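You operate a simulated robot arm through the tools that you are given. There is no shell and no other tool. Be economical: measure what you need, move in short steps, check, and stop when the job is done.

Carry out the task below with a simulated two-armed robot. There is one attempt and no reset: what you move stays moved.

Task
Hold the red lever magnet on the blue-legged bench top steady with one hand and flip the magnet lever the other way with the other.

It is judged by the outcome, as a careful person would: the job done as asked, and still so three seconds after it is handed in. It fails if anything else is knocked over, pushed out of place, dropped, spilled or broken.

Robot
Two 7-joint arms with two-finger parallel grippers on one trunk, on a base that drives. Base frame: it is fixed to the floor where the robot stands at the start and does not move with it; the origin is under the middle of the robot, x ahead of it, y to its left, z up; the surface under the hand at the start is at about z = 86. Readings come in cm, degrees, newtons and seconds.
The left shoulder is at the start at [5, 16.5, 118], the right one opposite. With the tool pointing down near the work surface each hand reaches from about 22 to 70 cm from the robot's upright axis, wherever it stands, measured 20 degrees to its own side. Places, roughly: magnet lever [50, -10, 90]. Payload 3.91 kg a hand.
Tool frame (each hand has its own): the origin (TCP) lies between the finger pads and is the grasp point; the fingertips stand 3 cm ahead of it; z points along the fingers, y is the line along which they close. Largest opening 11 cm; finger width 2, thickness 1; the body of the gripper, 4.8 by 11.2 cm, starts 5.5 cm behind the TCP.
Orientation is that of the tool frame in the base frame, as a unit quaternion [x, y, z, w]. With the fingers straight down and closing along the base's y, the tool's x points along the base's -x, its y along +y and its z along -z.

Tools
- The arms move only by the tool move_arm. It takes "left_steps", "right_steps" or both (then of equal length, played together; a hand with none holds still); each is a list that holds one entry, the list of rows, each a list of 7 numbers: the opening, from 0 (shut) to 1 (fully open), then the shift along the tool's x, y, z in cm, then the turn, a rotation vector about the tool's x, y, z in degrees. In form: [[[hand, x, y, z, ax, ay, az], ...]]. A call has 1 to 10 rows; each row is the pose to reach, as a shift and turn from the pose commanded when the call began, along the tool's axes at that moment. A row lasts 0.2 s, in which the tool goes at most 5 cm and 8.6 degrees; a call with a longer step from one row to the next is refused whole, and so is a gripper value outside its range. A pose out of reach is approached as far as the arm can. The call stops where the force on the tool passes 40 N (or 10 N more than at its start, if that is more) or the arm is blocked; 0.2 s more then pass. The fingers move at their own pace (about 4.5 cm/s each) and stop on an object; they squeeze with about 36 N. The grip force told is the motor's: it shows also when the fingers shut on nothing. Time passes only in rows, and 0.2 s behind the last, so rows that repeat a pose let the fingers close. It gives the time, the measured TCP pose, the force on the tool (base axes), the opening and the grip force at its end, in the units of the frame above (readings bear some noise), with the torque about the TCP (base axes, N m) and any sound that the robot's microphone picked up.
- Cameras (640 x 400 px; columns grow to the right, rows downward): "scene" is now at [12.2, -0.25, 136.04]; the picture's right is [-0.03, -1.00, 0.00], its down [-0.49, 0.01, -0.87] and it looks along [0.87, -0.02, -0.49] (base axes); focal length 264 px, centre (320, 200). "left" rides on the left gripper at [7.2, -1.7, -10.3] in its tool frame; the picture's right is [0.23, 0.97, 0.00], its down [-0.76, 0.18, -0.62] and it looks along [-0.61, 0.14, 0.78] (tool axes); focal length 222 px, centre (320, 200). "right" rides on the right gripper at [7.2, 1.7, -10.3] in its tool frame; the picture's right is [-0.23, 0.97, 0.00], its down [-0.76, -0.18, -0.62] and it looks along [-0.61, -0.14, 0.78] (tool axes); focal length 222 px, centre (320, 200). There is no depth. A picture from a camera that has moved, and an enlarged one, comes with that camera's place and axes in the base frame and with its lens.
- camera(camera): a new picture of that camera. The clock stands still meanwhile.
- lift_body(by): slides the trunk up (or, below 0, down) by that many cm; the arms and the scene camera ride with it, the base frame stays. It gives what a move gives, with no picture.
- drive_base(legs): drives the robot by 1 to 6 legs, each [ahead, left, turn to the left] in cm, cm and degrees, along the robot's own axes; the way and the turn of a leg run together, so that a leg with both is an arc; at most 150 cm and 180 degrees a leg. The arms and the cameras ride along, it lands a little off, and it stops where it bumps. It gives what a move gives.
- head_to(pan, tilt): turns the head with the scene camera to pan (to the left, within 80 degrees either way) and tilt (down, from -29 to 69), counted from straight ahead of the robot. It gives what a move gives.
- inspect(camera, box): a new picture of the part [left, top, right, bottom] of that camera's present view, enlarged. The clock stands still meanwhile.
- sign_off(): hands the job in; it is judged then, once.

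Go step by step. Nothing tells you exact positions but the pictures and the camera data: compare them with the known pose of the tool, close in by small moves and look again before you grip or let go. The budget is 120 turns and 92 pictures, counting those below and the enlarged ones. Unless the task says otherwise, let go and move clear before handing in, and close with one line.

The tools are called after "Call:" as name(argument=value, ...) on one line, values as JSON. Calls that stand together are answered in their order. move_arm: Moves the arms, as the interface text tells. Its arguments: {"type":"object","properties":{"left_steps":{"type":"array","items":{"type":"array","items":{"type":"array","items":{"type":"number"}}}},"right_steps":{"type":"array","items":{"type":"array","items":{"type":"array","items":{"type":"number"}}}}},"required":[]} The other tools are called the same way: lift_body (by) slides the trunk up or down; drive_base (legs) drives the base; head_to (pan, tilt) turns the head that bears the scene camera; camera (camera) takes a picture; inspect (camera, box) takes an enlarged picture of a part of a camera's view; sign_off () hands the job in.

At the start:

```text
time_s: 0.0
left_position: [38.56, 15.66, 115.57]
left_orientation: [-0.001, 1.0, 0.0, 0.001]
left_force: [1.5, 0.0, -0.3]
left_moment: [-0.04, 0.0, 0.01]
left_grip_width: 10.99
left_grip_force: 0.1
right_position: [32.03, -14.66, 124.17]
right_orientation: [0.0, 1.0, 0.002, 0.0]
right_force: [0.2, -0.7, -0.3]
right_moment: [-0.04, 0.02, -0.02]
right_grip_width: 11.0
right_grip_force: 0.0
trunk travel left (down, up): [-40.0, 10.3]
robot x, y, heading: [0.1, -0.02, 0.2]
head pan, tilt: [-1.6, 29.5]
```

scene: 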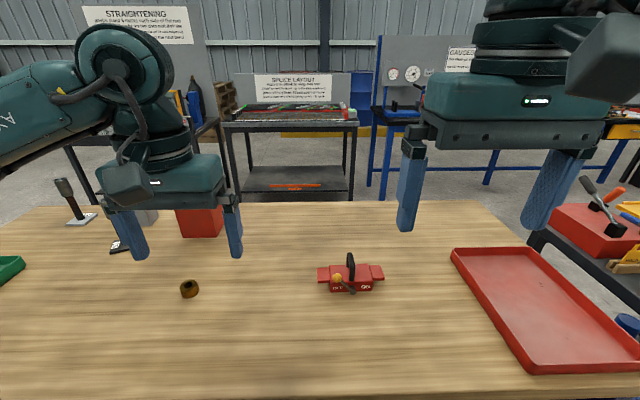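
right: 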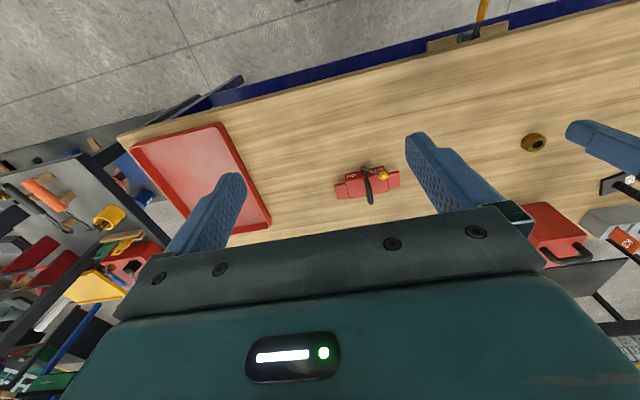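
left: 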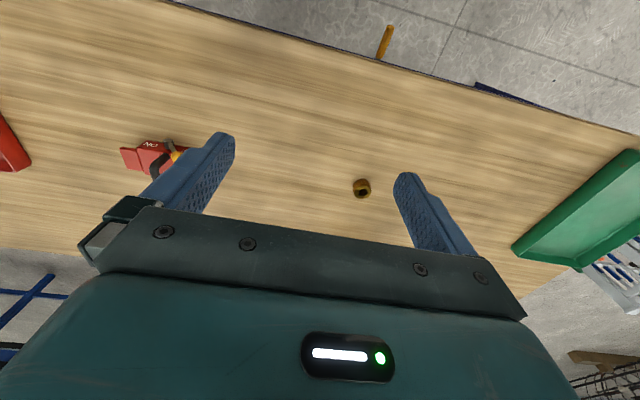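

The red magnet sits on the bench ahead, near [50, -7, 88], with a lever on it. I take a closer look first.

Call:
inspect(camera="scene", box=[300, 240, 400, 302])

Call:
inspect(camera="right", box=[320, 150, 420, 212])

Call:
inspect(camera="left", box=[100, 120, 220, 195])

```text
6.40 times, centred on (350, 271) of scene
camera zoom: at [12.2, -0.25, 136.04], right [-0.03, -1.0, 0.0], down [-0.49, 0.01, -0.87], along [0.87, -0.02, -0.49], focal length 1688 px, centre (128, -254)
```

zoom: 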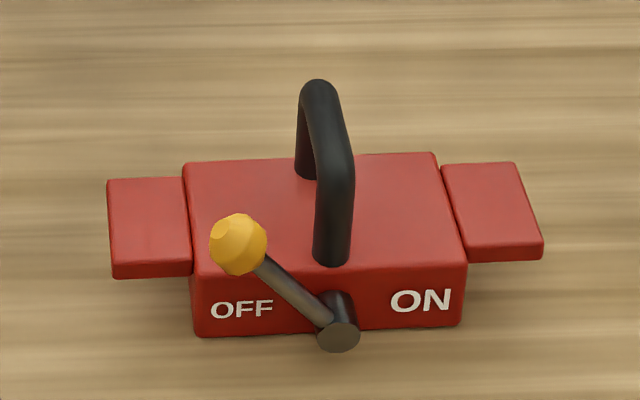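

```text
6.40 times, centred on (370, 181) of right
camera zoom: at [24.75, -13.1, 134.58], right [0.23, 0.97, 0.0], down [0.76, -0.18, 0.62], along [0.61, -0.14, -0.78], focal length 1422 px, centre (0, 322)
```

zoom: 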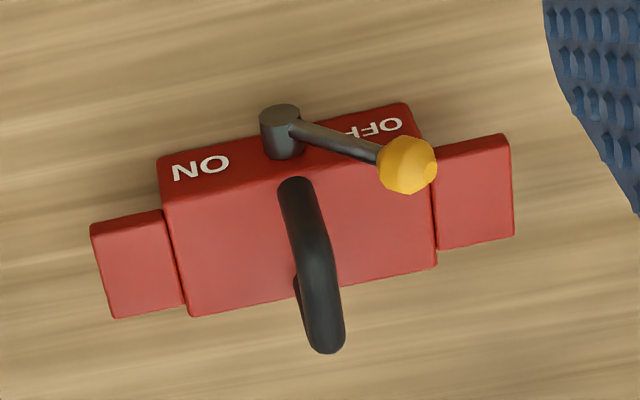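

```text
5.33 times, centred on (160, 158) of left
camera zoom: at [31.19, 14.03, 125.93], right [-0.23, 0.97, 0.0], down [0.76, 0.18, 0.62], along [0.61, 0.14, -0.78], focal length 1185 px, centre (1173, 427)
```

zoom: 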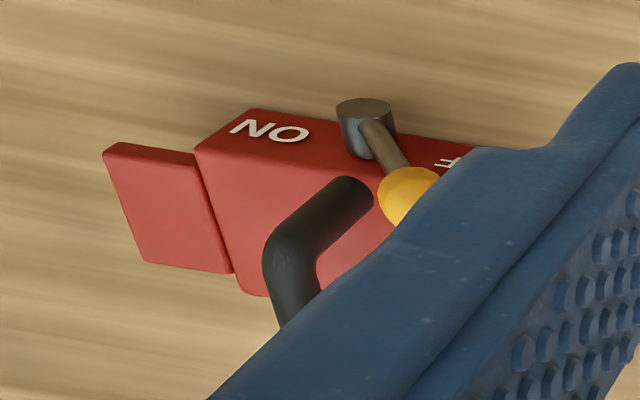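

The magnet is a block with its near face at x≈56 and an arch handle along x at about y -8.8, top z≈93. The lever pivots on the near face at about [54.6, -8.8, 87.4], with its ball at about [54.8, -5.1, 91.8] on the OFF side. The left hand will grip the handle and the right will push the ball over to ON, so I bring the left hand above the handle first, tilted slightly outward.

Call:
move_arm(left_steps=[[[0.6, -2.38, -2.71, 1.29, 2.2, 0, 0], [0.4, -4.76, -5.42, 2.58, 4.4, 0, 0], [0.4, -7.13, -8.13, 3.87, 6.7, 0, 0], [0.4, -9.51, -10.84, 5.16, 8.9, 0, 0], [0.4, -11.89, -13.56, 6.44, 11.1, 0, 0], [0.4, -14.27, -16.27, 7.73, 13.3, 0, 0], [0.4, -16.64, -18.98, 9.02, 15.6, 0, 0], [0.4, -19.02, -21.69, 10.31, 17.8, 0, 0], [0.4, -21.4, -24.4, 11.6, 20, 0, 0], [0.4, -21.4, -24.4, 11.6, 20, 0, 0]]])

Call:
camera(camera="left")

Call:
camera(camera="scene")

```text
time_s: 2.2
left_position: [60.02, -8.51, 104.0]
left_orientation: [0.0, 0.985, -0.175, 0.001]
left_force: [-0.3, -0.3, 0.3]
left_moment: [0.0, 0.01, 0.02]
left_grip_width: 4.39
left_grip_force: 0.1
right_position: [32.0, -14.69, 124.27]
right_orientation: [0.0, 1.0, 0.0, 0.0]
right_force: [0.1, 1.2, -1.0]
right_moment: [-0.03, -0.01, 0.02]
right_grip_width: 11.0
right_grip_force: 0.0
trunk travel left (down, up): [-40.0, 10.3]
robot x, y, heading: [0.16, -0.02, 0.1]
head pan, tilt: [-1.6, 29.5]
```

```text
85 pictures are left
camera left: at [52.68, -6.52, 114.2], right [-0.23, 0.91, -0.34], down [0.76, 0.38, 0.53], along [0.61, -0.14, -0.78], focal length 222 px, centre (320, 200)
```

left: 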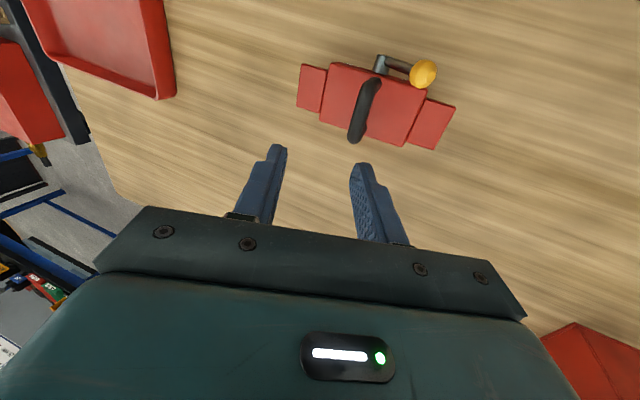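

```text
84 pictures are left
camera scene: at [12.2, -0.17, 136.04], right [-0.03, -1.0, 0.0], down [-0.49, 0.01, -0.87], along [0.87, -0.02, -0.49], focal length 264 px, centre (320, 200)
```

scene: 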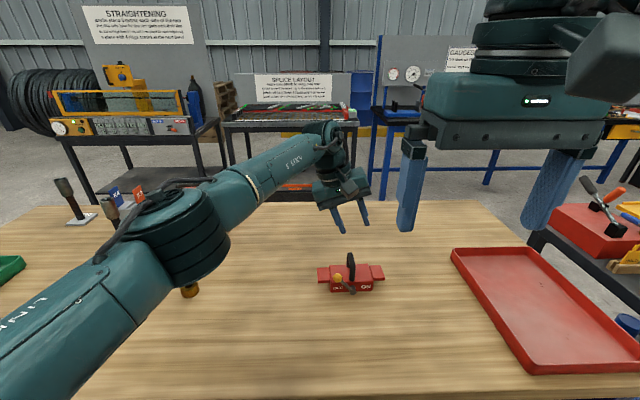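

The left hand is above the handle, and its camera puts the handle centre near x≈58.5, y≈-8.8. I go lower and check again.

Call:
move_arm(left_steps=[[[0.4, 0.5, 0.97, 3.1, 0, 0, 0], [0.4, 1, 1.94, 6.21, 0, 0, 0]]])

Call:
camera(camera="left")

Call:
inspect(camera="scene", box=[290, 200, 418, 280])

```text
time_s: 2.8
left_position: [59.18, -8.73, 97.67]
left_orientation: [0.0, 0.985, -0.174, 0.0]
left_force: [0.0, -0.3, -0.5]
left_moment: [0.0, 0.01, 0.03]
left_grip_width: 4.39
left_grip_force: 0.0
right_position: [32.08, -14.78, 124.13]
right_orientation: [0.001, 1.0, 0.001, 0.0]
right_force: [0.2, 0.5, 0.4]
right_moment: [0.0, -0.04, -0.03]
right_grip_width: 10.97
right_grip_force: 0.0
trunk travel left (down, up): [-40.0, 10.3]
robot x, y, heading: [-0.08, 0.16, -0.3]
head pan, tilt: [-1.6, 29.5]
```

```text
83 pictures are left
camera left: at [51.81, -6.92, 107.96], right [-0.23, 0.92, -0.33], down [0.76, 0.38, 0.53], along [0.61, -0.13, -0.78], focal length 222 px, centre (320, 200)
```

left: 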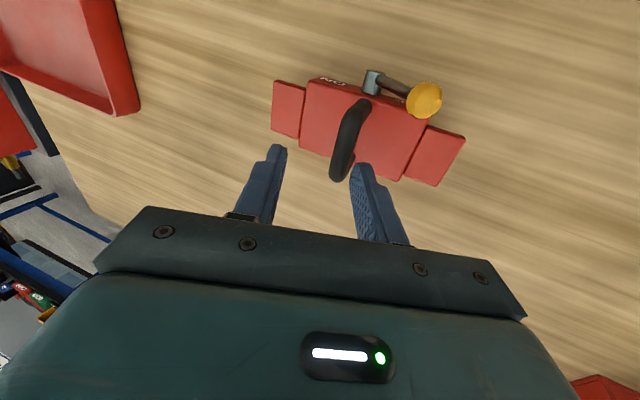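

```text
5.00 times, centred on (354, 240) of scene
camera zoom: at [12.21, -0.26, 136.04], right [-0.03, -1.0, 0.0], down [-0.49, 0.01, -0.87], along [0.87, -0.02, -0.49], focal length 1318 px, centre (150, 0)
```

zoom: 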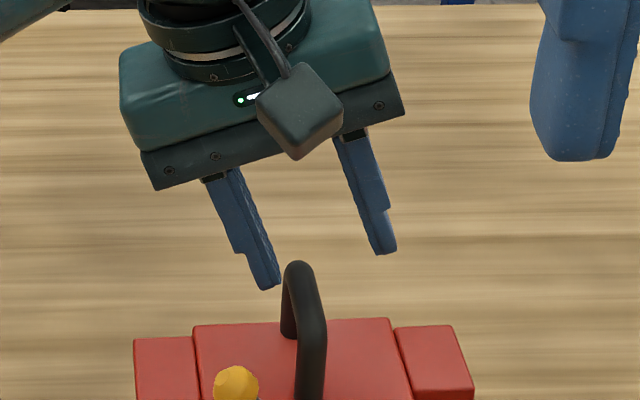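

The handle lies between the fingers in y. I centre slightly and lower until the tips straddle it.

Call:
move_arm(left_steps=[[[0.4, 0.4, 0.44, -0.16, 0, 0, 0], [0.4, 0.4, 1.35, 2.35, 0, 0, 0], [0.4, 0.4, 1.35, 2.35, 0, 0, 0]]])

Call:
camera(camera="left")

Call:
inspect(camera="scene", box=[290, 220, 418, 300])

Call:
inspect(camera="right", box=[310, 130, 438, 210])

```text
time_s: 3.6
left_position: [58.75, -8.22, 95.21]
left_orientation: [-0.001, 0.985, -0.173, 0.0]
left_force: [0.3, 0.5, 0.1]
left_moment: [-0.01, -0.01, -0.01]
left_grip_width: 4.38
left_grip_force: 0.1
right_position: [32.15, -14.62, 124.14]
right_orientation: [0.001, 1.0, 0.001, 0.0]
right_force: [-0.1, -0.6, 0.3]
right_moment: [-0.02, 0.01, 0.03]
right_grip_width: 10.99
right_grip_force: 0.1
trunk travel left (down, up): [-40.0, 10.3]
robot x, y, heading: [-0.41, -0.08, 0.1]
head pan, tilt: [-1.6, 29.5]
```

```text
81 pictures are left
camera left: at [51.37, -6.35, 105.45], right [-0.23, 0.91, -0.33], down [0.76, 0.38, 0.53], along [0.61, -0.13, -0.78], focal length 222 px, centre (320, 200)
```

left: 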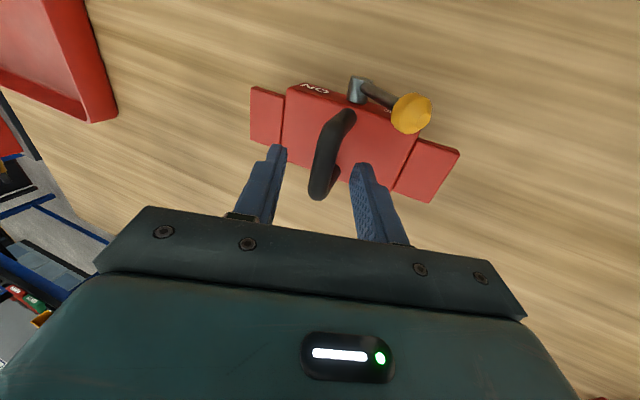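

```text
5.00 times, centred on (354, 260) of scene
camera zoom: at [12.19, -0.24, 136.04], right [-0.03, -1.0, 0.0], down [-0.49, 0.01, -0.87], along [0.87, -0.02, -0.49], focal length 1318 px, centre (150, -100)
```

zoom: 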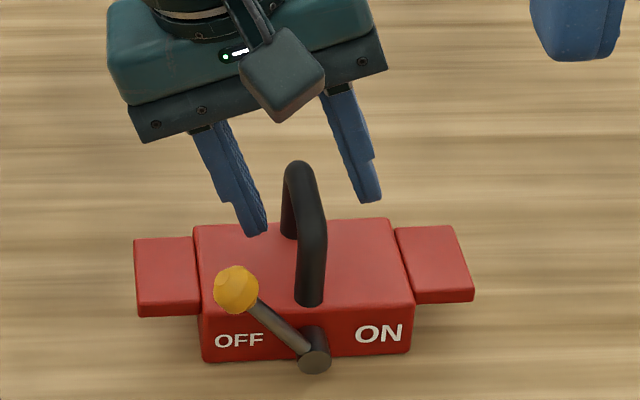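

```text
5.00 times, centred on (374, 170) of right
camera zoom: at [24.73, -13.1, 134.58], right [0.23, 0.97, 0.0], down [0.76, -0.18, 0.62], along [0.61, -0.14, -0.78], focal length 1111 px, centre (50, 350)
```

zoom: 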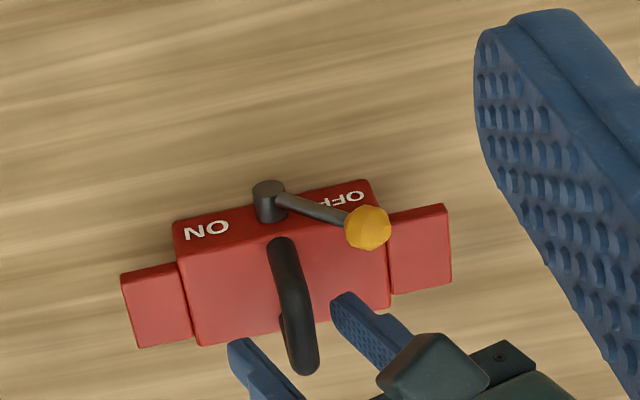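

The fingers straddle the handle, centred on it. I lower 1.3 cm more, then close.

Call:
move_arm(left_steps=[[[0.4, 0, 0.44, 1.22, 0, 0, 0], [0.4, 0, 0.44, 1.22, 0, 0, 0]]])

Call:
inspect(camera="left", box=[220, 60, 476, 220])

Call:
inspect(camera="scene", box=[300, 225, 396, 285])

```text
time_s: 4.2
left_position: [58.66, -8.39, 93.85]
left_orientation: [-0.002, 0.985, -0.174, 0.0]
left_force: [0.8, 0.2, -0.7]
left_moment: [0.0, 0.01, -0.03]
left_grip_width: 4.38
left_grip_force: 0.0
right_position: [32.02, -14.68, 124.14]
right_orientation: [0.001, 1.0, 0.001, 0.0]
right_force: [-0.3, -0.3, 0.0]
right_moment: [0.01, -0.01, -0.04]
right_grip_width: 10.99
right_grip_force: 0.1
trunk travel left (down, up): [-40.0, 10.3]
robot x, y, heading: [-0.08, -0.12, 0.1]
head pan, tilt: [-1.6, 29.5]
```

```text
2.50 times, centred on (348, 140) of left
camera zoom: at [51.3, -6.38, 104.06], right [-0.23, 0.92, -0.33], down [0.76, 0.38, 0.53], along [0.61, -0.13, -0.78], focal length 555 px, centre (250, 350)
```

zoom: 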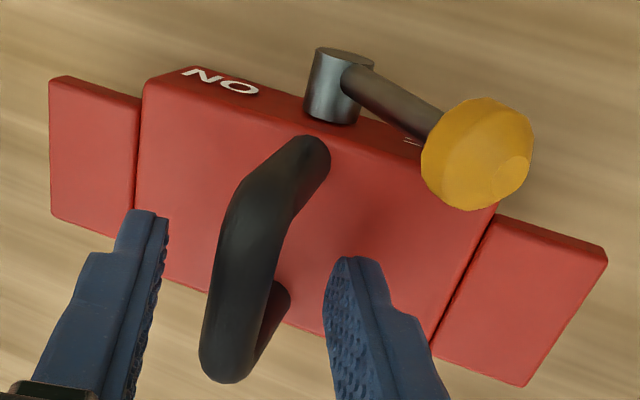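

```text
6.67 times, centred on (348, 255) of scene
camera zoom: at [12.19, -0.25, 136.04], right [-0.03, -1.0, 0.0], down [-0.49, 0.01, -0.87], along [0.87, -0.02, -0.49], focal length 1758 px, centre (133, -167)
```

zoom: 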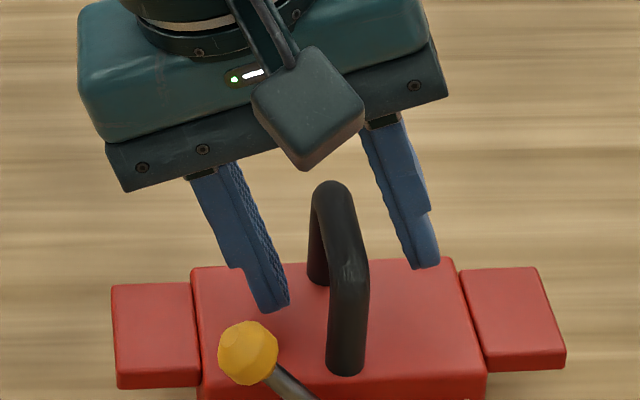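

The handle is well between the fingers, so I close on it.

Call:
move_arm(left_steps=[[[0.2, 0, 0, 0, 0, 0, 0], [0.12, 0, 0, 0, 0, 0, 0], [0, 0, 0, 0, 0, 0, 0], [0, 0, 0, 0, 0, 0, 0], [0, 0, 0, 0, 0, 0, 0]]])

Call:
inspect(camera="scene", box=[300, 225, 412, 295])

Call:
inspect(camera="right", box=[310, 130, 438, 210])

```text
time_s: 5.4
left_position: [58.54, -8.39, 93.88]
left_orientation: [0.0, 0.985, -0.174, 0.002]
left_force: [-0.8, -5.5, 7.1]
left_moment: [-0.11, 0.6, 0.11]
left_grip_width: 1.38
left_grip_force: 36.3
right_position: [31.92, -14.77, 124.19]
right_orientation: [0.001, 1.0, 0.002, 0.001]
right_force: [1.0, 0.0, 0.3]
right_moment: [-0.01, 0.01, -0.02]
right_grip_width: 11.0
right_grip_force: 0.0
trunk travel left (down, up): [-40.0, 10.3]
robot x, y, heading: [-0.3, 0.07, -0.1]
head pan, tilt: [-1.6, 29.5]
```

```text
5.71 times, centred on (356, 260) of scene
camera zoom: at [12.11, -0.29, 136.06], right [-0.03, -1.0, 0.0], down [-0.49, 0.01, -0.87], along [0.87, -0.02, -0.49], focal length 1507 px, centre (114, -143)
```

zoom: 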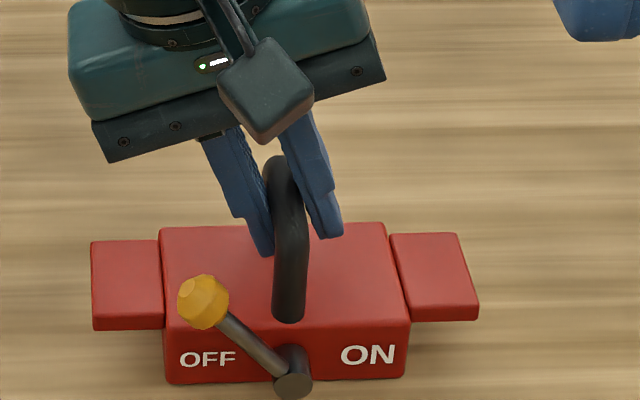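

```text
5.00 times, centred on (374, 170) of right
camera zoom: at [24.66, -13.15, 134.6], right [0.23, 0.97, 0.0], down [0.76, -0.18, 0.62], along [0.61, -0.14, -0.78], focal length 1111 px, centre (50, 350)
```

zoom: 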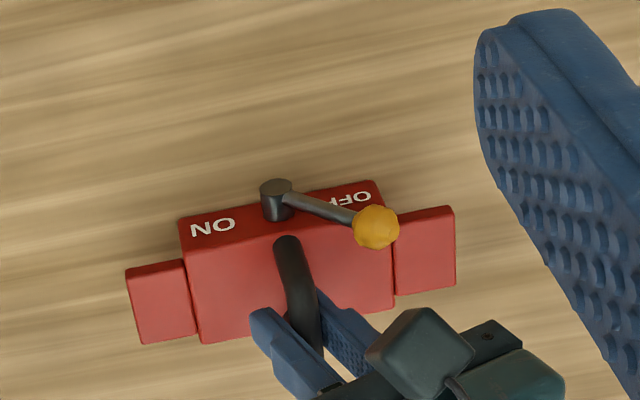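

The handle is gripped (1.4 cm) and the magnet stands steady. Next I bring the right hand in front at y≈-15, fingers shut and pitched forward 55° so it passes below the left wrist camera.

Call:
move_arm(right_steps=[[[0.5, -1.4, 0, 3.7, 0, -7.86, 0], [0.2, -2.8, 0, 7.4, 0, -15.7, 0], [0, -4.3, 0, 11.1, 0, -23.6, 0], [0, -5.7, 0, 14.9, 0, -31.4, 0], [0, -7.1, 0, 18.6, 0, -39.3, 0], [0, -8.6, 0, 22.3, 0, -47.1, 0], [0, -10, 0, 26, 0, -55, 0], [0, -10, 0, 26, 0, -55, 0]]])

Call:
camera(camera="scene")

Call:
camera(camera="right")

Call:
inspect(camera="left", box=[220, 40, 540, 240])

```text
time_s: 7.2
left_position: [58.69, -8.38, 93.91]
left_orientation: [-0.001, 0.985, -0.174, 0.001]
left_force: [1.7, -5.9, 13.6]
left_moment: [0.06, 0.63, 0.16]
left_grip_width: 1.35
left_grip_force: 36.5
right_position: [42.09, -14.69, 98.24]
right_orientation: [0.003, 0.887, 0.001, 0.462]
right_force: [-1.2, -0.2, -0.2]
right_moment: [-0.02, -0.04, -0.01]
right_grip_width: 0.01
right_grip_force: 36.0
trunk travel left (down, up): [-40.0, 10.3]
robot x, y, heading: [-0.03, 0.19, 0.2]
head pan, tilt: [-1.6, 29.5]
```

```text
74 pictures are left
camera scene: at [12.06, -0.3, 136.06], right [-0.03, -1.0, 0.0], down [-0.49, 0.01, -0.87], along [0.87, -0.02, -0.49], focal length 264 px, centre (320, 200)
```

scene: 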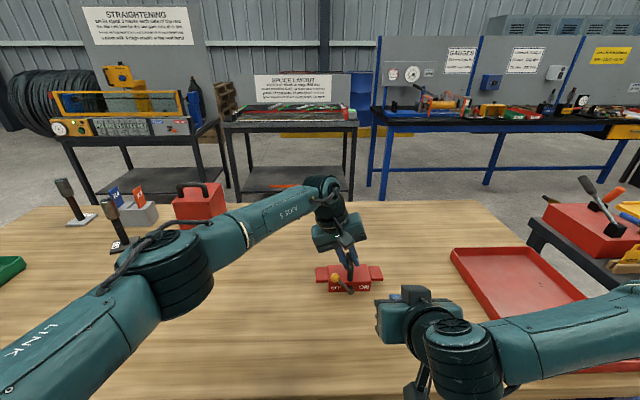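

```text
73 pictures are left
camera right: at [29.42, -13.06, 98.24], right [0.13, 0.97, 0.19], down [-0.08, -0.18, 0.98], along [0.99, -0.14, 0.05], focal length 222 px, centre (320, 200)
```

right: 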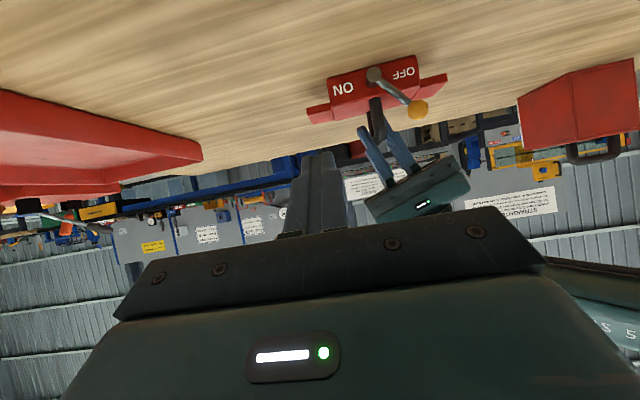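

```text
2.00 times, centred on (380, 140) of left
camera zoom: at [51.23, -6.41, 104.18], right [-0.23, 0.91, -0.33], down [0.76, 0.38, 0.53], along [0.61, -0.13, -0.78], focal length 444 px, centre (200, 320)
```

zoom: 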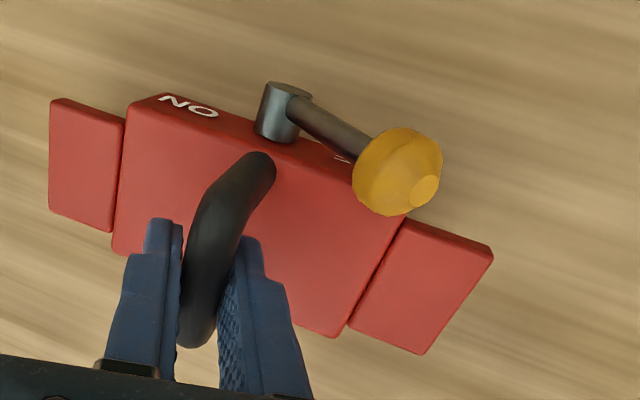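

The ball is at about [54.3, -4.8, 92] and the pivot at about [54.3, -8.5, 87.7]. I now bring the right hand to the OFF side of the ball, still short of it in x.

Call:
move_arm(right_steps=[[[0, 0, 3.5, 1, 0, 0, 0], [0, 0, 7.5, 2, 0, 0, 0], [0, -0.3, 11, 3.2, 0, 0, 0], [0, -0.44, 13.2, 4.46, 0, 0, 0], [0, -0.44, 13.2, 4.46, 0, 0, 0]]])

Call:
camera(camera="scene")

Call:
camera(camera="right")

Call:
camera(camera="left")

```text
time_s: 8.4
left_position: [58.67, -8.34, 93.85]
left_orientation: [-0.001, 0.985, -0.174, 0.001]
left_force: [1.8, -5.1, 15.7]
left_moment: [-0.04, 0.58, 0.18]
left_grip_width: 1.34
left_grip_force: 36.3
right_position: [45.78, -1.64, 96.12]
right_orientation: [0.002, 0.887, 0.0, 0.462]
right_force: [0.0, 0.1, 0.0]
right_moment: [-0.01, 0.01, -0.03]
right_grip_width: 0.02
right_grip_force: 35.7
trunk travel left (down, up): [-40.0, 10.3]
robot x, y, heading: [-0.25, -0.1, 0.1]
head pan, tilt: [-1.6, 29.5]
```

```text
71 pictures are left
camera scene: at [12.08, -0.28, 136.06], right [-0.03, -1.0, 0.0], down [-0.49, 0.01, -0.87], along [0.87, -0.02, -0.49], focal length 264 px, centre (320, 200)
```

scene: 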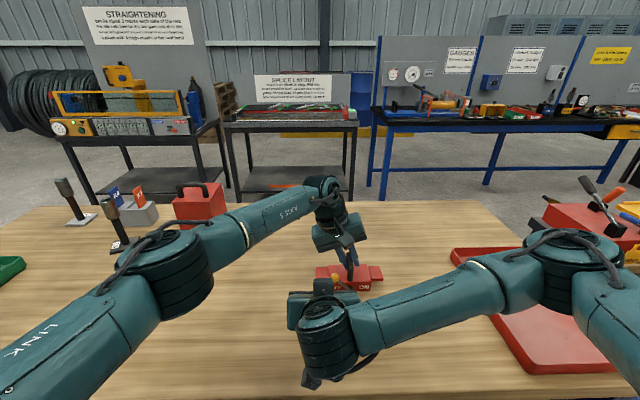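

```text
70 pictures are left
camera right: at [33.23, 0.07, 96.1], right [0.13, 0.97, 0.19], down [-0.08, -0.18, 0.98], along [0.99, -0.14, 0.05], focal length 222 px, centre (320, 200)
```

right: 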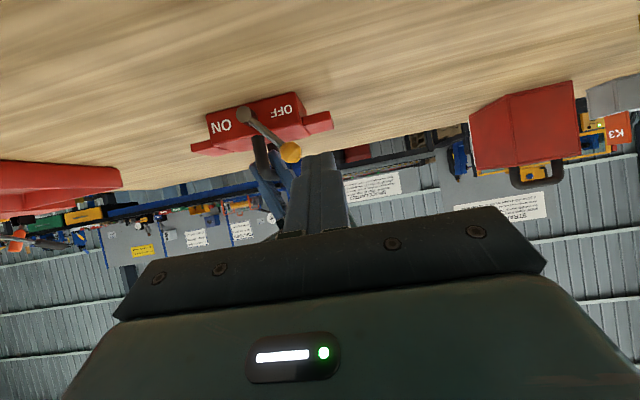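

```text
69 pictures are left
camera left: at [51.24, -6.4, 104.18], right [-0.23, 0.91, -0.33], down [0.76, 0.38, 0.53], along [0.61, -0.13, -0.78], focal length 222 px, centre (320, 200)
```

left: 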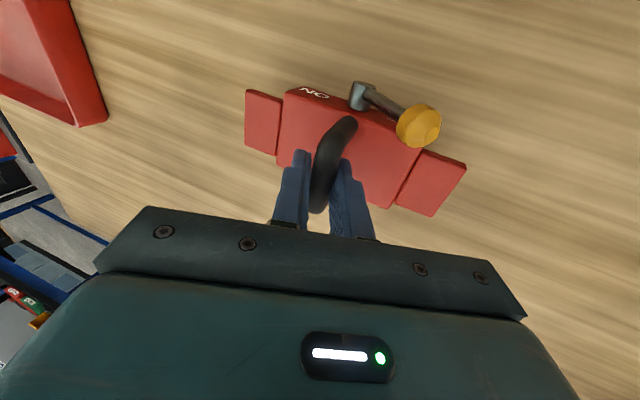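

The ball reads the same, and the fingers have about 1.4 cm of lateral clearance. I move forward alongside it.

Call:
move_arm(right_steps=[[[0, -0.6, 0.1, 2.3, 0, 0, 0], [0, -1.2, 0.1, 4.6, 0, 0, 0], [0, -1.8, 0.1, 6.92, 0, 0, 0], [0, -1.8, 0.1, 6.92, 0, 0, 0]]])

Call:
inspect(camera="right", box=[160, 60, 416, 220])

Call:
camera(camera="left")

Call:
inspect(camera="scene", box=[260, 200, 452, 320])

```text
time_s: 9.4
left_position: [58.6, -8.33, 93.97]
left_orientation: [-0.001, 0.985, -0.174, 0.002]
left_force: [3.1, -5.1, 15.0]
left_moment: [-0.06, 0.49, 0.22]
left_grip_width: 1.36
left_grip_force: 36.0
right_position: [52.65, -1.4, 93.48]
right_orientation: [0.001, 0.887, 0.0, 0.462]
right_force: [-1.1, 0.0, 0.2]
right_moment: [-0.05, -0.02, 0.0]
right_grip_width: 0.0
right_grip_force: 35.8
trunk travel left (down, up): [-40.0, 10.3]
robot x, y, heading: [-0.25, 0.12, 0.4]
head pan, tilt: [-1.6, 29.5]
```

```text
2.50 times, centred on (288, 140) of right
camera zoom: at [39.97, 0.23, 93.58], right [0.13, 0.97, 0.19], down [-0.08, -0.18, 0.98], along [0.99, -0.14, 0.05], focal length 555 px, centre (400, 350)
```

zoom: 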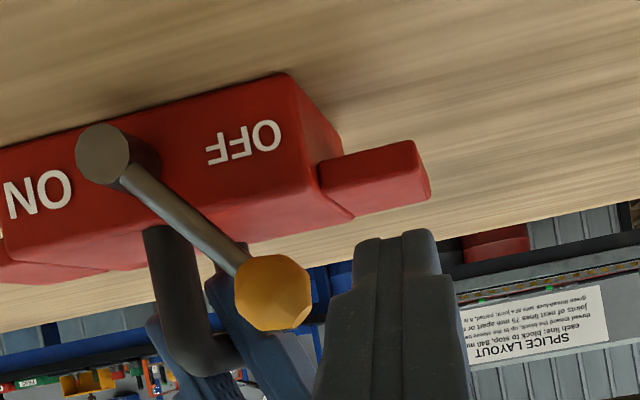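

```text
67 pictures are left
camera left: at [51.24, -6.4, 104.17], right [-0.23, 0.91, -0.33], down [0.76, 0.38, 0.53], along [0.61, -0.13, -0.78], focal length 222 px, centre (320, 200)
```

left: 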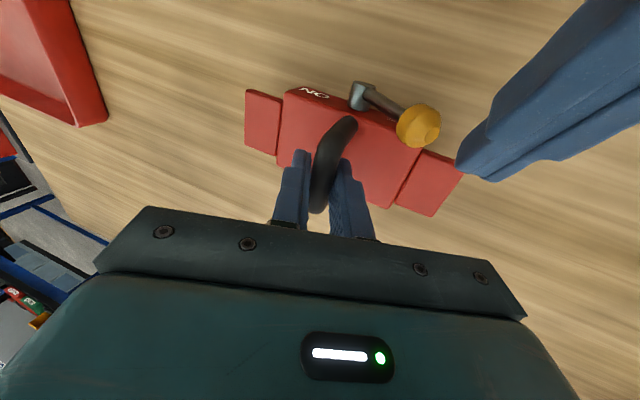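

```text
3.33 times, centred on (356, 260) of scene
camera zoom: at [12.09, -0.27, 136.06], right [-0.03, -1.0, 0.0], down [-0.49, 0.01, -0.87], along [0.87, -0.02, -0.49], focal length 879 px, centre (200, 0)
```

zoom: 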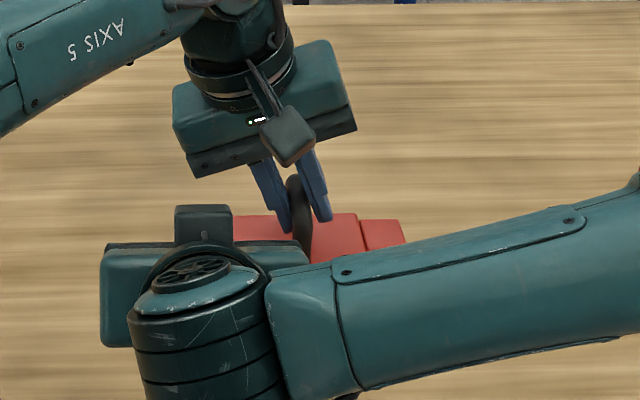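

The left view shows the fingertips about 1 cm beyond the ball in x, which would reach the handle later. I back off 1.1 cm, then begin pushing toward ON.

Call:
move_arm(right_steps=[[[0, 0.3, 0, -1.13, 0, 0, 0], [0, 0.3, -0.8, -1.13, 0, 0, 0], [0, 0.3, -1.5, -1.13, 0, 0, 0], [0, 0.3, -2.2, -1.13, 0, 0, 0], [0, 0.3, -2.9, -1.13, 0, 0, 0], [0, 0.3, -3.6, -1.13, 0, 0, 0]]])

Call:
camera(camera="left")

Call:
inspect(camera="right", box=[160, 60, 416, 220])

```text
time_s: 10.8
left_position: [58.63, -8.37, 93.85]
left_orientation: [0.0, 0.984, -0.176, 0.003]
left_force: [-2.5, 1.6, 7.7]
left_moment: [0.11, 0.84, -0.04]
left_grip_width: 1.37
left_grip_force: 35.9
right_position: [51.44, -4.11, 94.61]
right_orientation: [-0.003, 0.883, 0.009, 0.469]
right_force: [-1.7, 3.5, 3.5]
right_moment: [0.03, -0.07, 0.05]
right_grip_width: 0.03
right_grip_force: 36.2
trunk travel left (down, up): [-40.0, 10.3]
robot x, y, heading: [0.08, 0.29, -0.1]
head pan, tilt: [-1.6, 29.5]
stopped in row 6 (right hand): the force on the tool passed its limit at 42 N (the readings are from after the stop); the commanded pose is now the measured one
```

```text
65 pictures are left
camera left: at [51.2, -6.37, 104.15], right [-0.23, 0.91, -0.34], down [0.76, 0.38, 0.53], along [0.61, -0.14, -0.78], focal length 222 px, centre (320, 200)
```

left: 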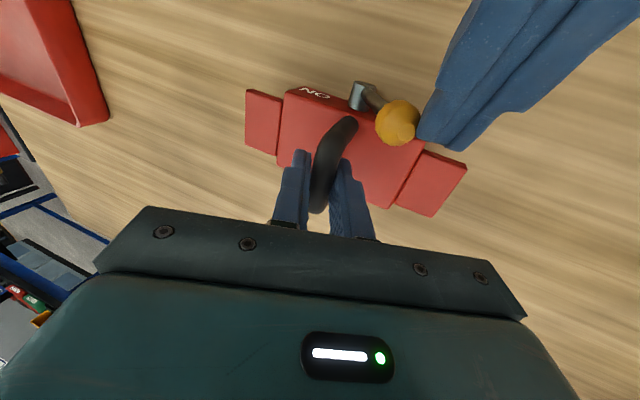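

```text
2.50 times, centred on (288, 140) of right
camera zoom: at [38.79, -2.6, 94.6], right [0.11, 0.97, 0.2], down [-0.09, -0.19, 0.98], along [0.99, -0.13, 0.06], focal length 555 px, centre (400, 350)
```

zoom: 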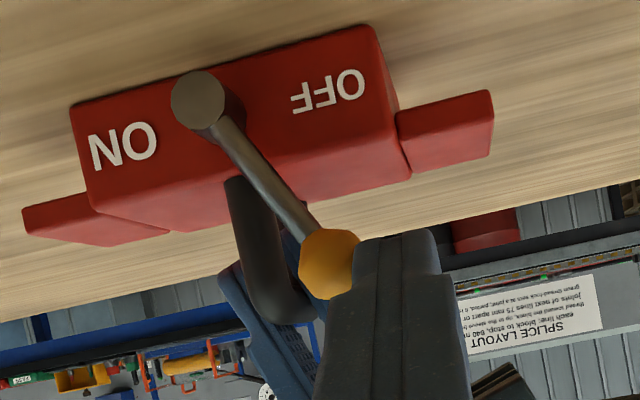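

The lever is moving; it needed about 40 N, then held at a steeper angle. I continue pushing in smaller steps.

Call:
move_arm(right_steps=[[[0, 0, -0.4, 0, 0, 0, 0], [0, 0, -0.8, 0, 0, 0, 0], [0, 0, -1.2, 0, 0, 0, 0], [0, 0, -1.6, 0, 0, 0, 0], [0, 0, -2.0, 0, 0, 0, 0], [0, 0, -2.4, 0, 0, 0, 0], [0, 0, -2.8, 0, 0, 0, 0], [0, 0, -3.2, 0, 0, 0, 0]]])

Call:
camera(camera="left")

Call:
inspect(camera="right", box=[192, 60, 448, 220])

```text
time_s: 12.6
left_position: [58.62, -8.43, 93.94]
left_orientation: [-0.001, 0.984, -0.175, 0.004]
left_force: [-3.4, 2.5, 16.3]
left_moment: [-0.01, 1.0, -0.06]
left_grip_width: 1.36
left_grip_force: 35.9
right_position: [51.52, -7.41, 94.8]
right_orientation: [-0.003, 0.884, 0.009, 0.468]
right_force: [0.0, -0.3, 0.1]
right_moment: [-0.02, -0.01, -0.02]
right_grip_width: 0.02
right_grip_force: 36.0
trunk travel left (down, up): [-40.0, 10.3]
robot x, y, heading: [0.13, -0.22, 0.2]
head pan, tilt: [-1.6, 29.5]
```

```text
63 pictures are left
camera left: at [51.2, -6.39, 104.12], right [-0.23, 0.91, -0.34], down [0.76, 0.38, 0.53], along [0.61, -0.14, -0.78], focal length 222 px, centre (320, 200)
```

left: 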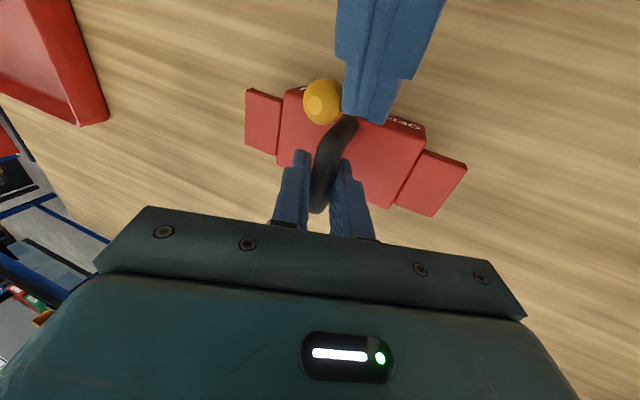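

```text
2.50 times, centred on (320, 140) of right
camera zoom: at [38.87, -5.98, 94.57], right [0.12, 0.97, 0.2], down [-0.09, -0.19, 0.98], along [0.99, -0.13, 0.06], focal length 555 px, centre (320, 350)
```

zoom: 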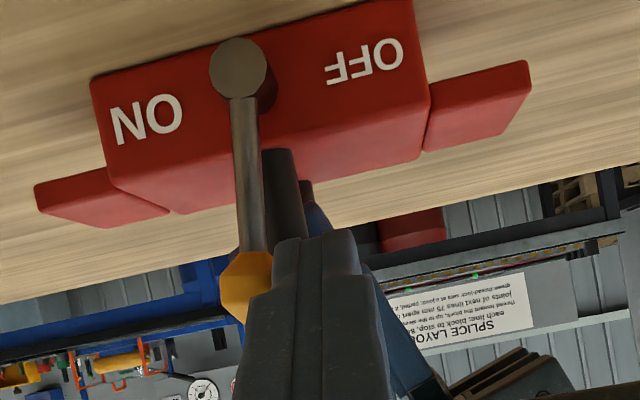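

The lever is past vertical and the resistance is gone. I push on toward the ON stop, easing down slightly with the arc.

Call:
move_arm(right_steps=[[[0, 0.05, -0.5, 0, 0, 0, 0], [0, 0.1, -1.0, 0, 0, 0, 0], [0, 0.2, -1.5, 0.1, 0, 0, 0], [0, 0.3, -2.0, 0.2, 0, 0, 0], [0, 0.4, -2.5, 0.25, 0, 0, 0], [0, 0.5, -2.9, 0.3, 0, 0, 0], [0, 0.5, -3.2, 0.34, 0, 0, 0]]])

Call:
camera(camera="left")

Call:
inspect(camera="right", box=[192, 60, 448, 220])

```text
time_s: 14.2
left_position: [58.6, -8.38, 93.96]
left_orientation: [0.0, 0.984, -0.176, 0.004]
left_force: [0.6, -0.2, 17.8]
left_moment: [-0.04, 0.78, 0.05]
left_grip_width: 1.35
left_grip_force: 36.2
right_position: [51.58, -10.5, 94.12]
right_orientation: [-0.003, 0.883, 0.009, 0.469]
right_force: [0.2, 3.5, 0.0]
right_moment: [0.06, -0.01, 0.07]
right_grip_width: 0.0
right_grip_force: 35.7
trunk travel left (down, up): [-40.0, 10.3]
robot x, y, heading: [-0.04, -0.13, 0.1]
head pan, tilt: [-1.6, 29.5]
```

```text
61 pictures are left
camera left: at [51.21, -6.39, 104.11], right [-0.23, 0.91, -0.34], down [0.76, 0.38, 0.53], along [0.61, -0.14, -0.78], focal length 222 px, centre (320, 200)
```

left: 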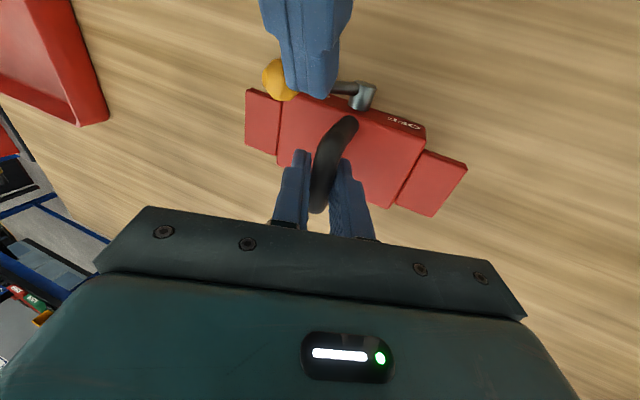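

```text
2.50 times, centred on (320, 140) of right
camera zoom: at [38.83, -9.05, 93.96], right [0.11, 0.97, 0.2], down [-0.09, -0.19, 0.98], along [0.99, -0.13, 0.06], focal length 555 px, centre (320, 350)
```

zoom: 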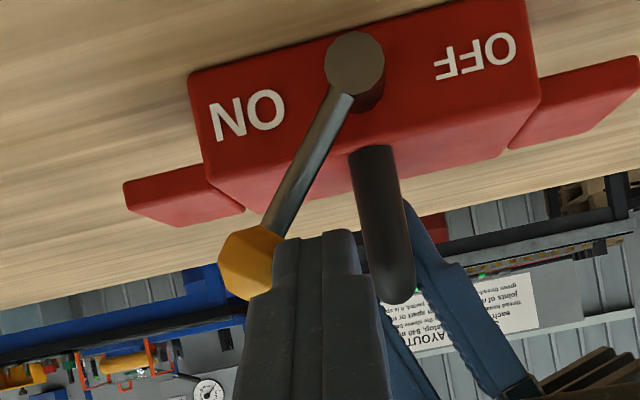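

The lever is now roughly a mirror of its OFF angle (about 49° against 52°). I nudge a little further to confirm the stop.

Call:
move_arm(right_steps=[[[0, 0.1, -0.3, 0.05, 0, 0, 0], [0, 0.2, -0.6, 0.1, 0, 0, 0], [0, 0.3, -0.9, 0.15, 0, 0, 0], [0, 0.4, -1.2, 0.2, 0, 0, 0]]])

Call:
inspect(camera="right", box=[192, 60, 448, 220])

```text
time_s: 15.2
left_position: [58.54, -8.7, 93.79]
left_orientation: [0.001, 0.984, -0.178, 0.004]
left_force: [5.7, -24.0, 4.1]
left_moment: [0.0, -0.63, 1.05]
left_grip_width: 1.44
left_grip_force: 35.1
right_position: [51.39, -11.23, 94.06]
right_orientation: [-0.007, 0.883, 0.016, 0.47]
right_force: [-7.1, 30.7, 14.9]
right_moment: [0.38, -0.29, 0.7]
right_grip_width: 0.0
right_grip_force: 35.8
trunk travel left (down, up): [-40.0, 10.3]
robot x, y, heading: [-0.15, 0.06, -0.1]
head pan, tilt: [-1.6, 29.5]
```

```text
2.50 times, centred on (320, 140) of right
camera zoom: at [38.72, -9.93, 93.79], right [0.1, 0.97, 0.21], down [-0.09, -0.2, 0.98], along [0.99, -0.12, 0.06], focal length 555 px, centre (320, 350)
```

zoom: 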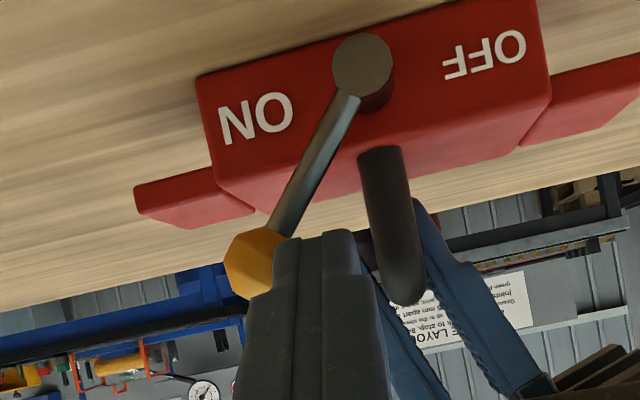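

The lever is hard against the ON stop (about 30 N resists). I relieve the push and back the right hand away toward the robot.

Call:
move_arm(right_steps=[[[0, 0, 0.7, 0, 0, 0, 0], [0, 0, 1.4, 0, 0, 0, 0], [0, 1.4, 1.4, -2.0, 0, 0, 0], [0, 2.9, 1.4, -4.1, 0, 0, 0], [0, 4, 0, -7, 0, 0, 0], [0, 4, -4, -9, 0, 0, 0], [0, 4, -8, -11, 0, 0, 0], [0, 4, -12, -13, 0, 0, 0], [0, 4, -12, -13, 0, 0, 0]]])

Call:
inspect(camera="scene", box=[260, 200, 452, 320])

Call:
camera(camera="left")

```text
time_s: 17.2
left_position: [58.71, -8.24, 93.89]
left_orientation: [-0.002, 0.984, -0.175, 0.004]
left_force: [1.8, 3.6, 15.9]
left_moment: [-0.16, 0.61, 0.31]
left_grip_width: 1.4
left_grip_force: 36.2
right_position: [42.3, -24.04, 100.8]
right_orientation: [-0.003, 0.885, 0.008, 0.465]
right_force: [1.1, 0.0, 0.5]
right_moment: [0.02, 0.02, -0.01]
right_grip_width: 0.0
right_grip_force: 35.6
right hand out of reach, approached as far as the arm can: row 6, 7, 8, 9
trunk travel left (down, up): [-40.0, 10.3]
robot x, y, heading: [-0.09, 0.02, 0.3]
head pan, tilt: [-1.6, 29.5]
```

```text
3.33 times, centred on (356, 260) of scene
camera zoom: at [12.12, -0.08, 136.05], right [-0.03, -1.0, 0.0], down [-0.49, 0.01, -0.87], along [0.87, -0.02, -0.49], focal length 879 px, centre (200, 0)
```

zoom: 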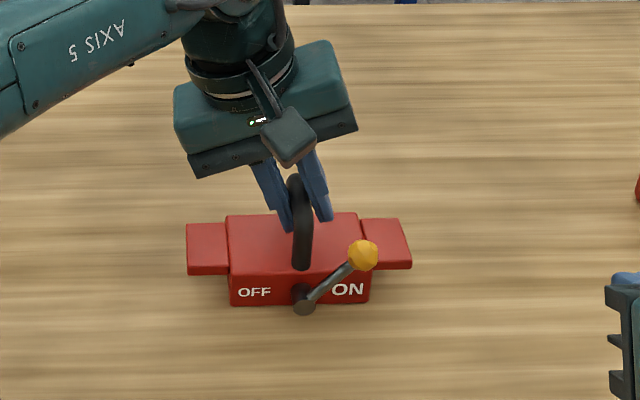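

```text
57 pictures are left
camera left: at [51.29, -6.3, 104.08], right [-0.23, 0.91, -0.34], down [0.76, 0.38, 0.53], along [0.61, -0.14, -0.78], focal length 222 px, centre (320, 200)
```

left: 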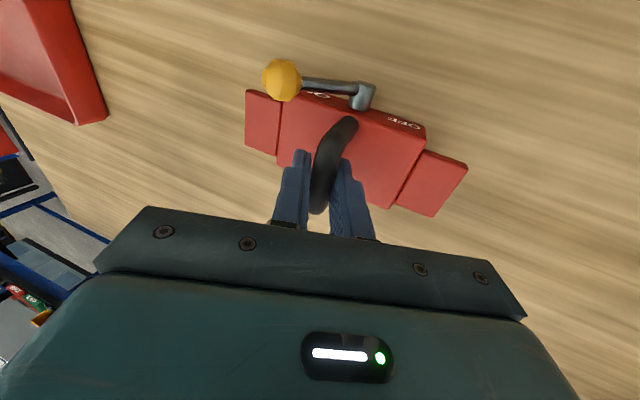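

The lever rests at ON and stays there. I open the left hand and withdraw it upward.

Call:
move_arm(left_steps=[[[0.1, 0, 0, 0, 0, 0, 0], [0.2, 0, 0, 0, 0, 0, 0], [0.35, 0, 0, 0, 0, 0, 0], [0.35, 0, 0, 0, 0, 0, 0], [0.4, 0, -0.4, -1.2, 0, 0, 0], [0.4, 0, -1, -4, 0, 0, 0], [0.4, 0, -1.5, -8, 0, 0, 0], [0.4, 0, -1.5, -12, 0, 0, 0], [0.4, 0, 2, -15, 0, 0, 0], [0.4, 0, 2, -15, 0, 0, 0]]])

Call:
camera(camera="scene")

Call:
inspect(camera="scene", box=[300, 240, 400, 302])

```text
time_s: 19.4
left_position: [58.6, -1.44, 107.16]
left_orientation: [-0.001, 0.985, -0.175, 0.003]
left_force: [-1.1, -0.1, 0.2]
left_moment: [0.01, -0.01, 0.02]
left_grip_width: 4.38
left_grip_force: 0.0
right_position: [42.41, -24.26, 100.71]
right_orientation: [-0.002, 0.885, 0.008, 0.466]
right_force: [-0.2, -0.6, -0.4]
right_moment: [-0.01, -0.02, -0.01]
right_grip_width: 0.01
right_grip_force: 35.6
trunk travel left (down, up): [-40.0, 10.3]
robot x, y, heading: [-0.29, -0.15, 0.1]
head pan, tilt: [-1.6, 29.5]
```

```text
56 pictures are left
camera scene: at [12.2, -0.29, 136.04], right [-0.03, -1.0, 0.0], down [-0.49, 0.01, -0.87], along [0.87, -0.02, -0.49], focal length 264 px, centre (320, 200)
```

scene: 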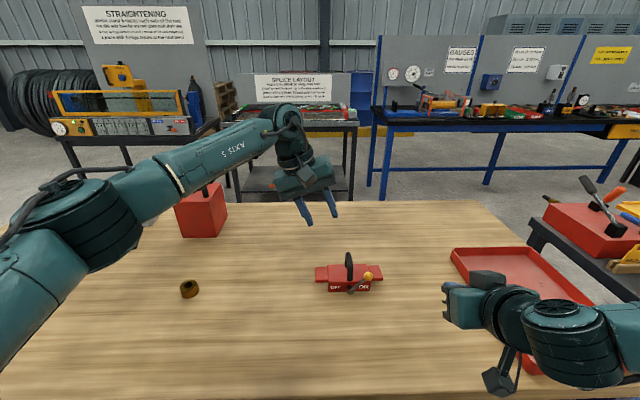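

```text
6.40 times, centred on (350, 271) of scene
camera zoom: at [12.2, -0.29, 136.04], right [-0.03, -1.0, 0.0], down [-0.49, 0.01, -0.87], along [0.87, -0.02, -0.49], focal length 1688 px, centre (128, -254)
```

zoom: 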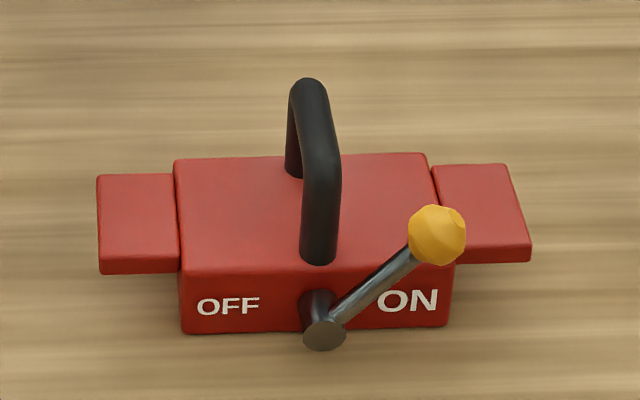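

The lever sits at ON, both hands are clear, and nothing else has moved. I hand the job in.

Call:
sign_off()

```text
The job is handed in.
```

The magnet lever is flipped from OFF to ON: the left hand held the magnet by its handle while the right pushed the lever to its stop. The magnet shifted about 0.4 cm when gripped, nothing else in view moved, and both hands are clear.
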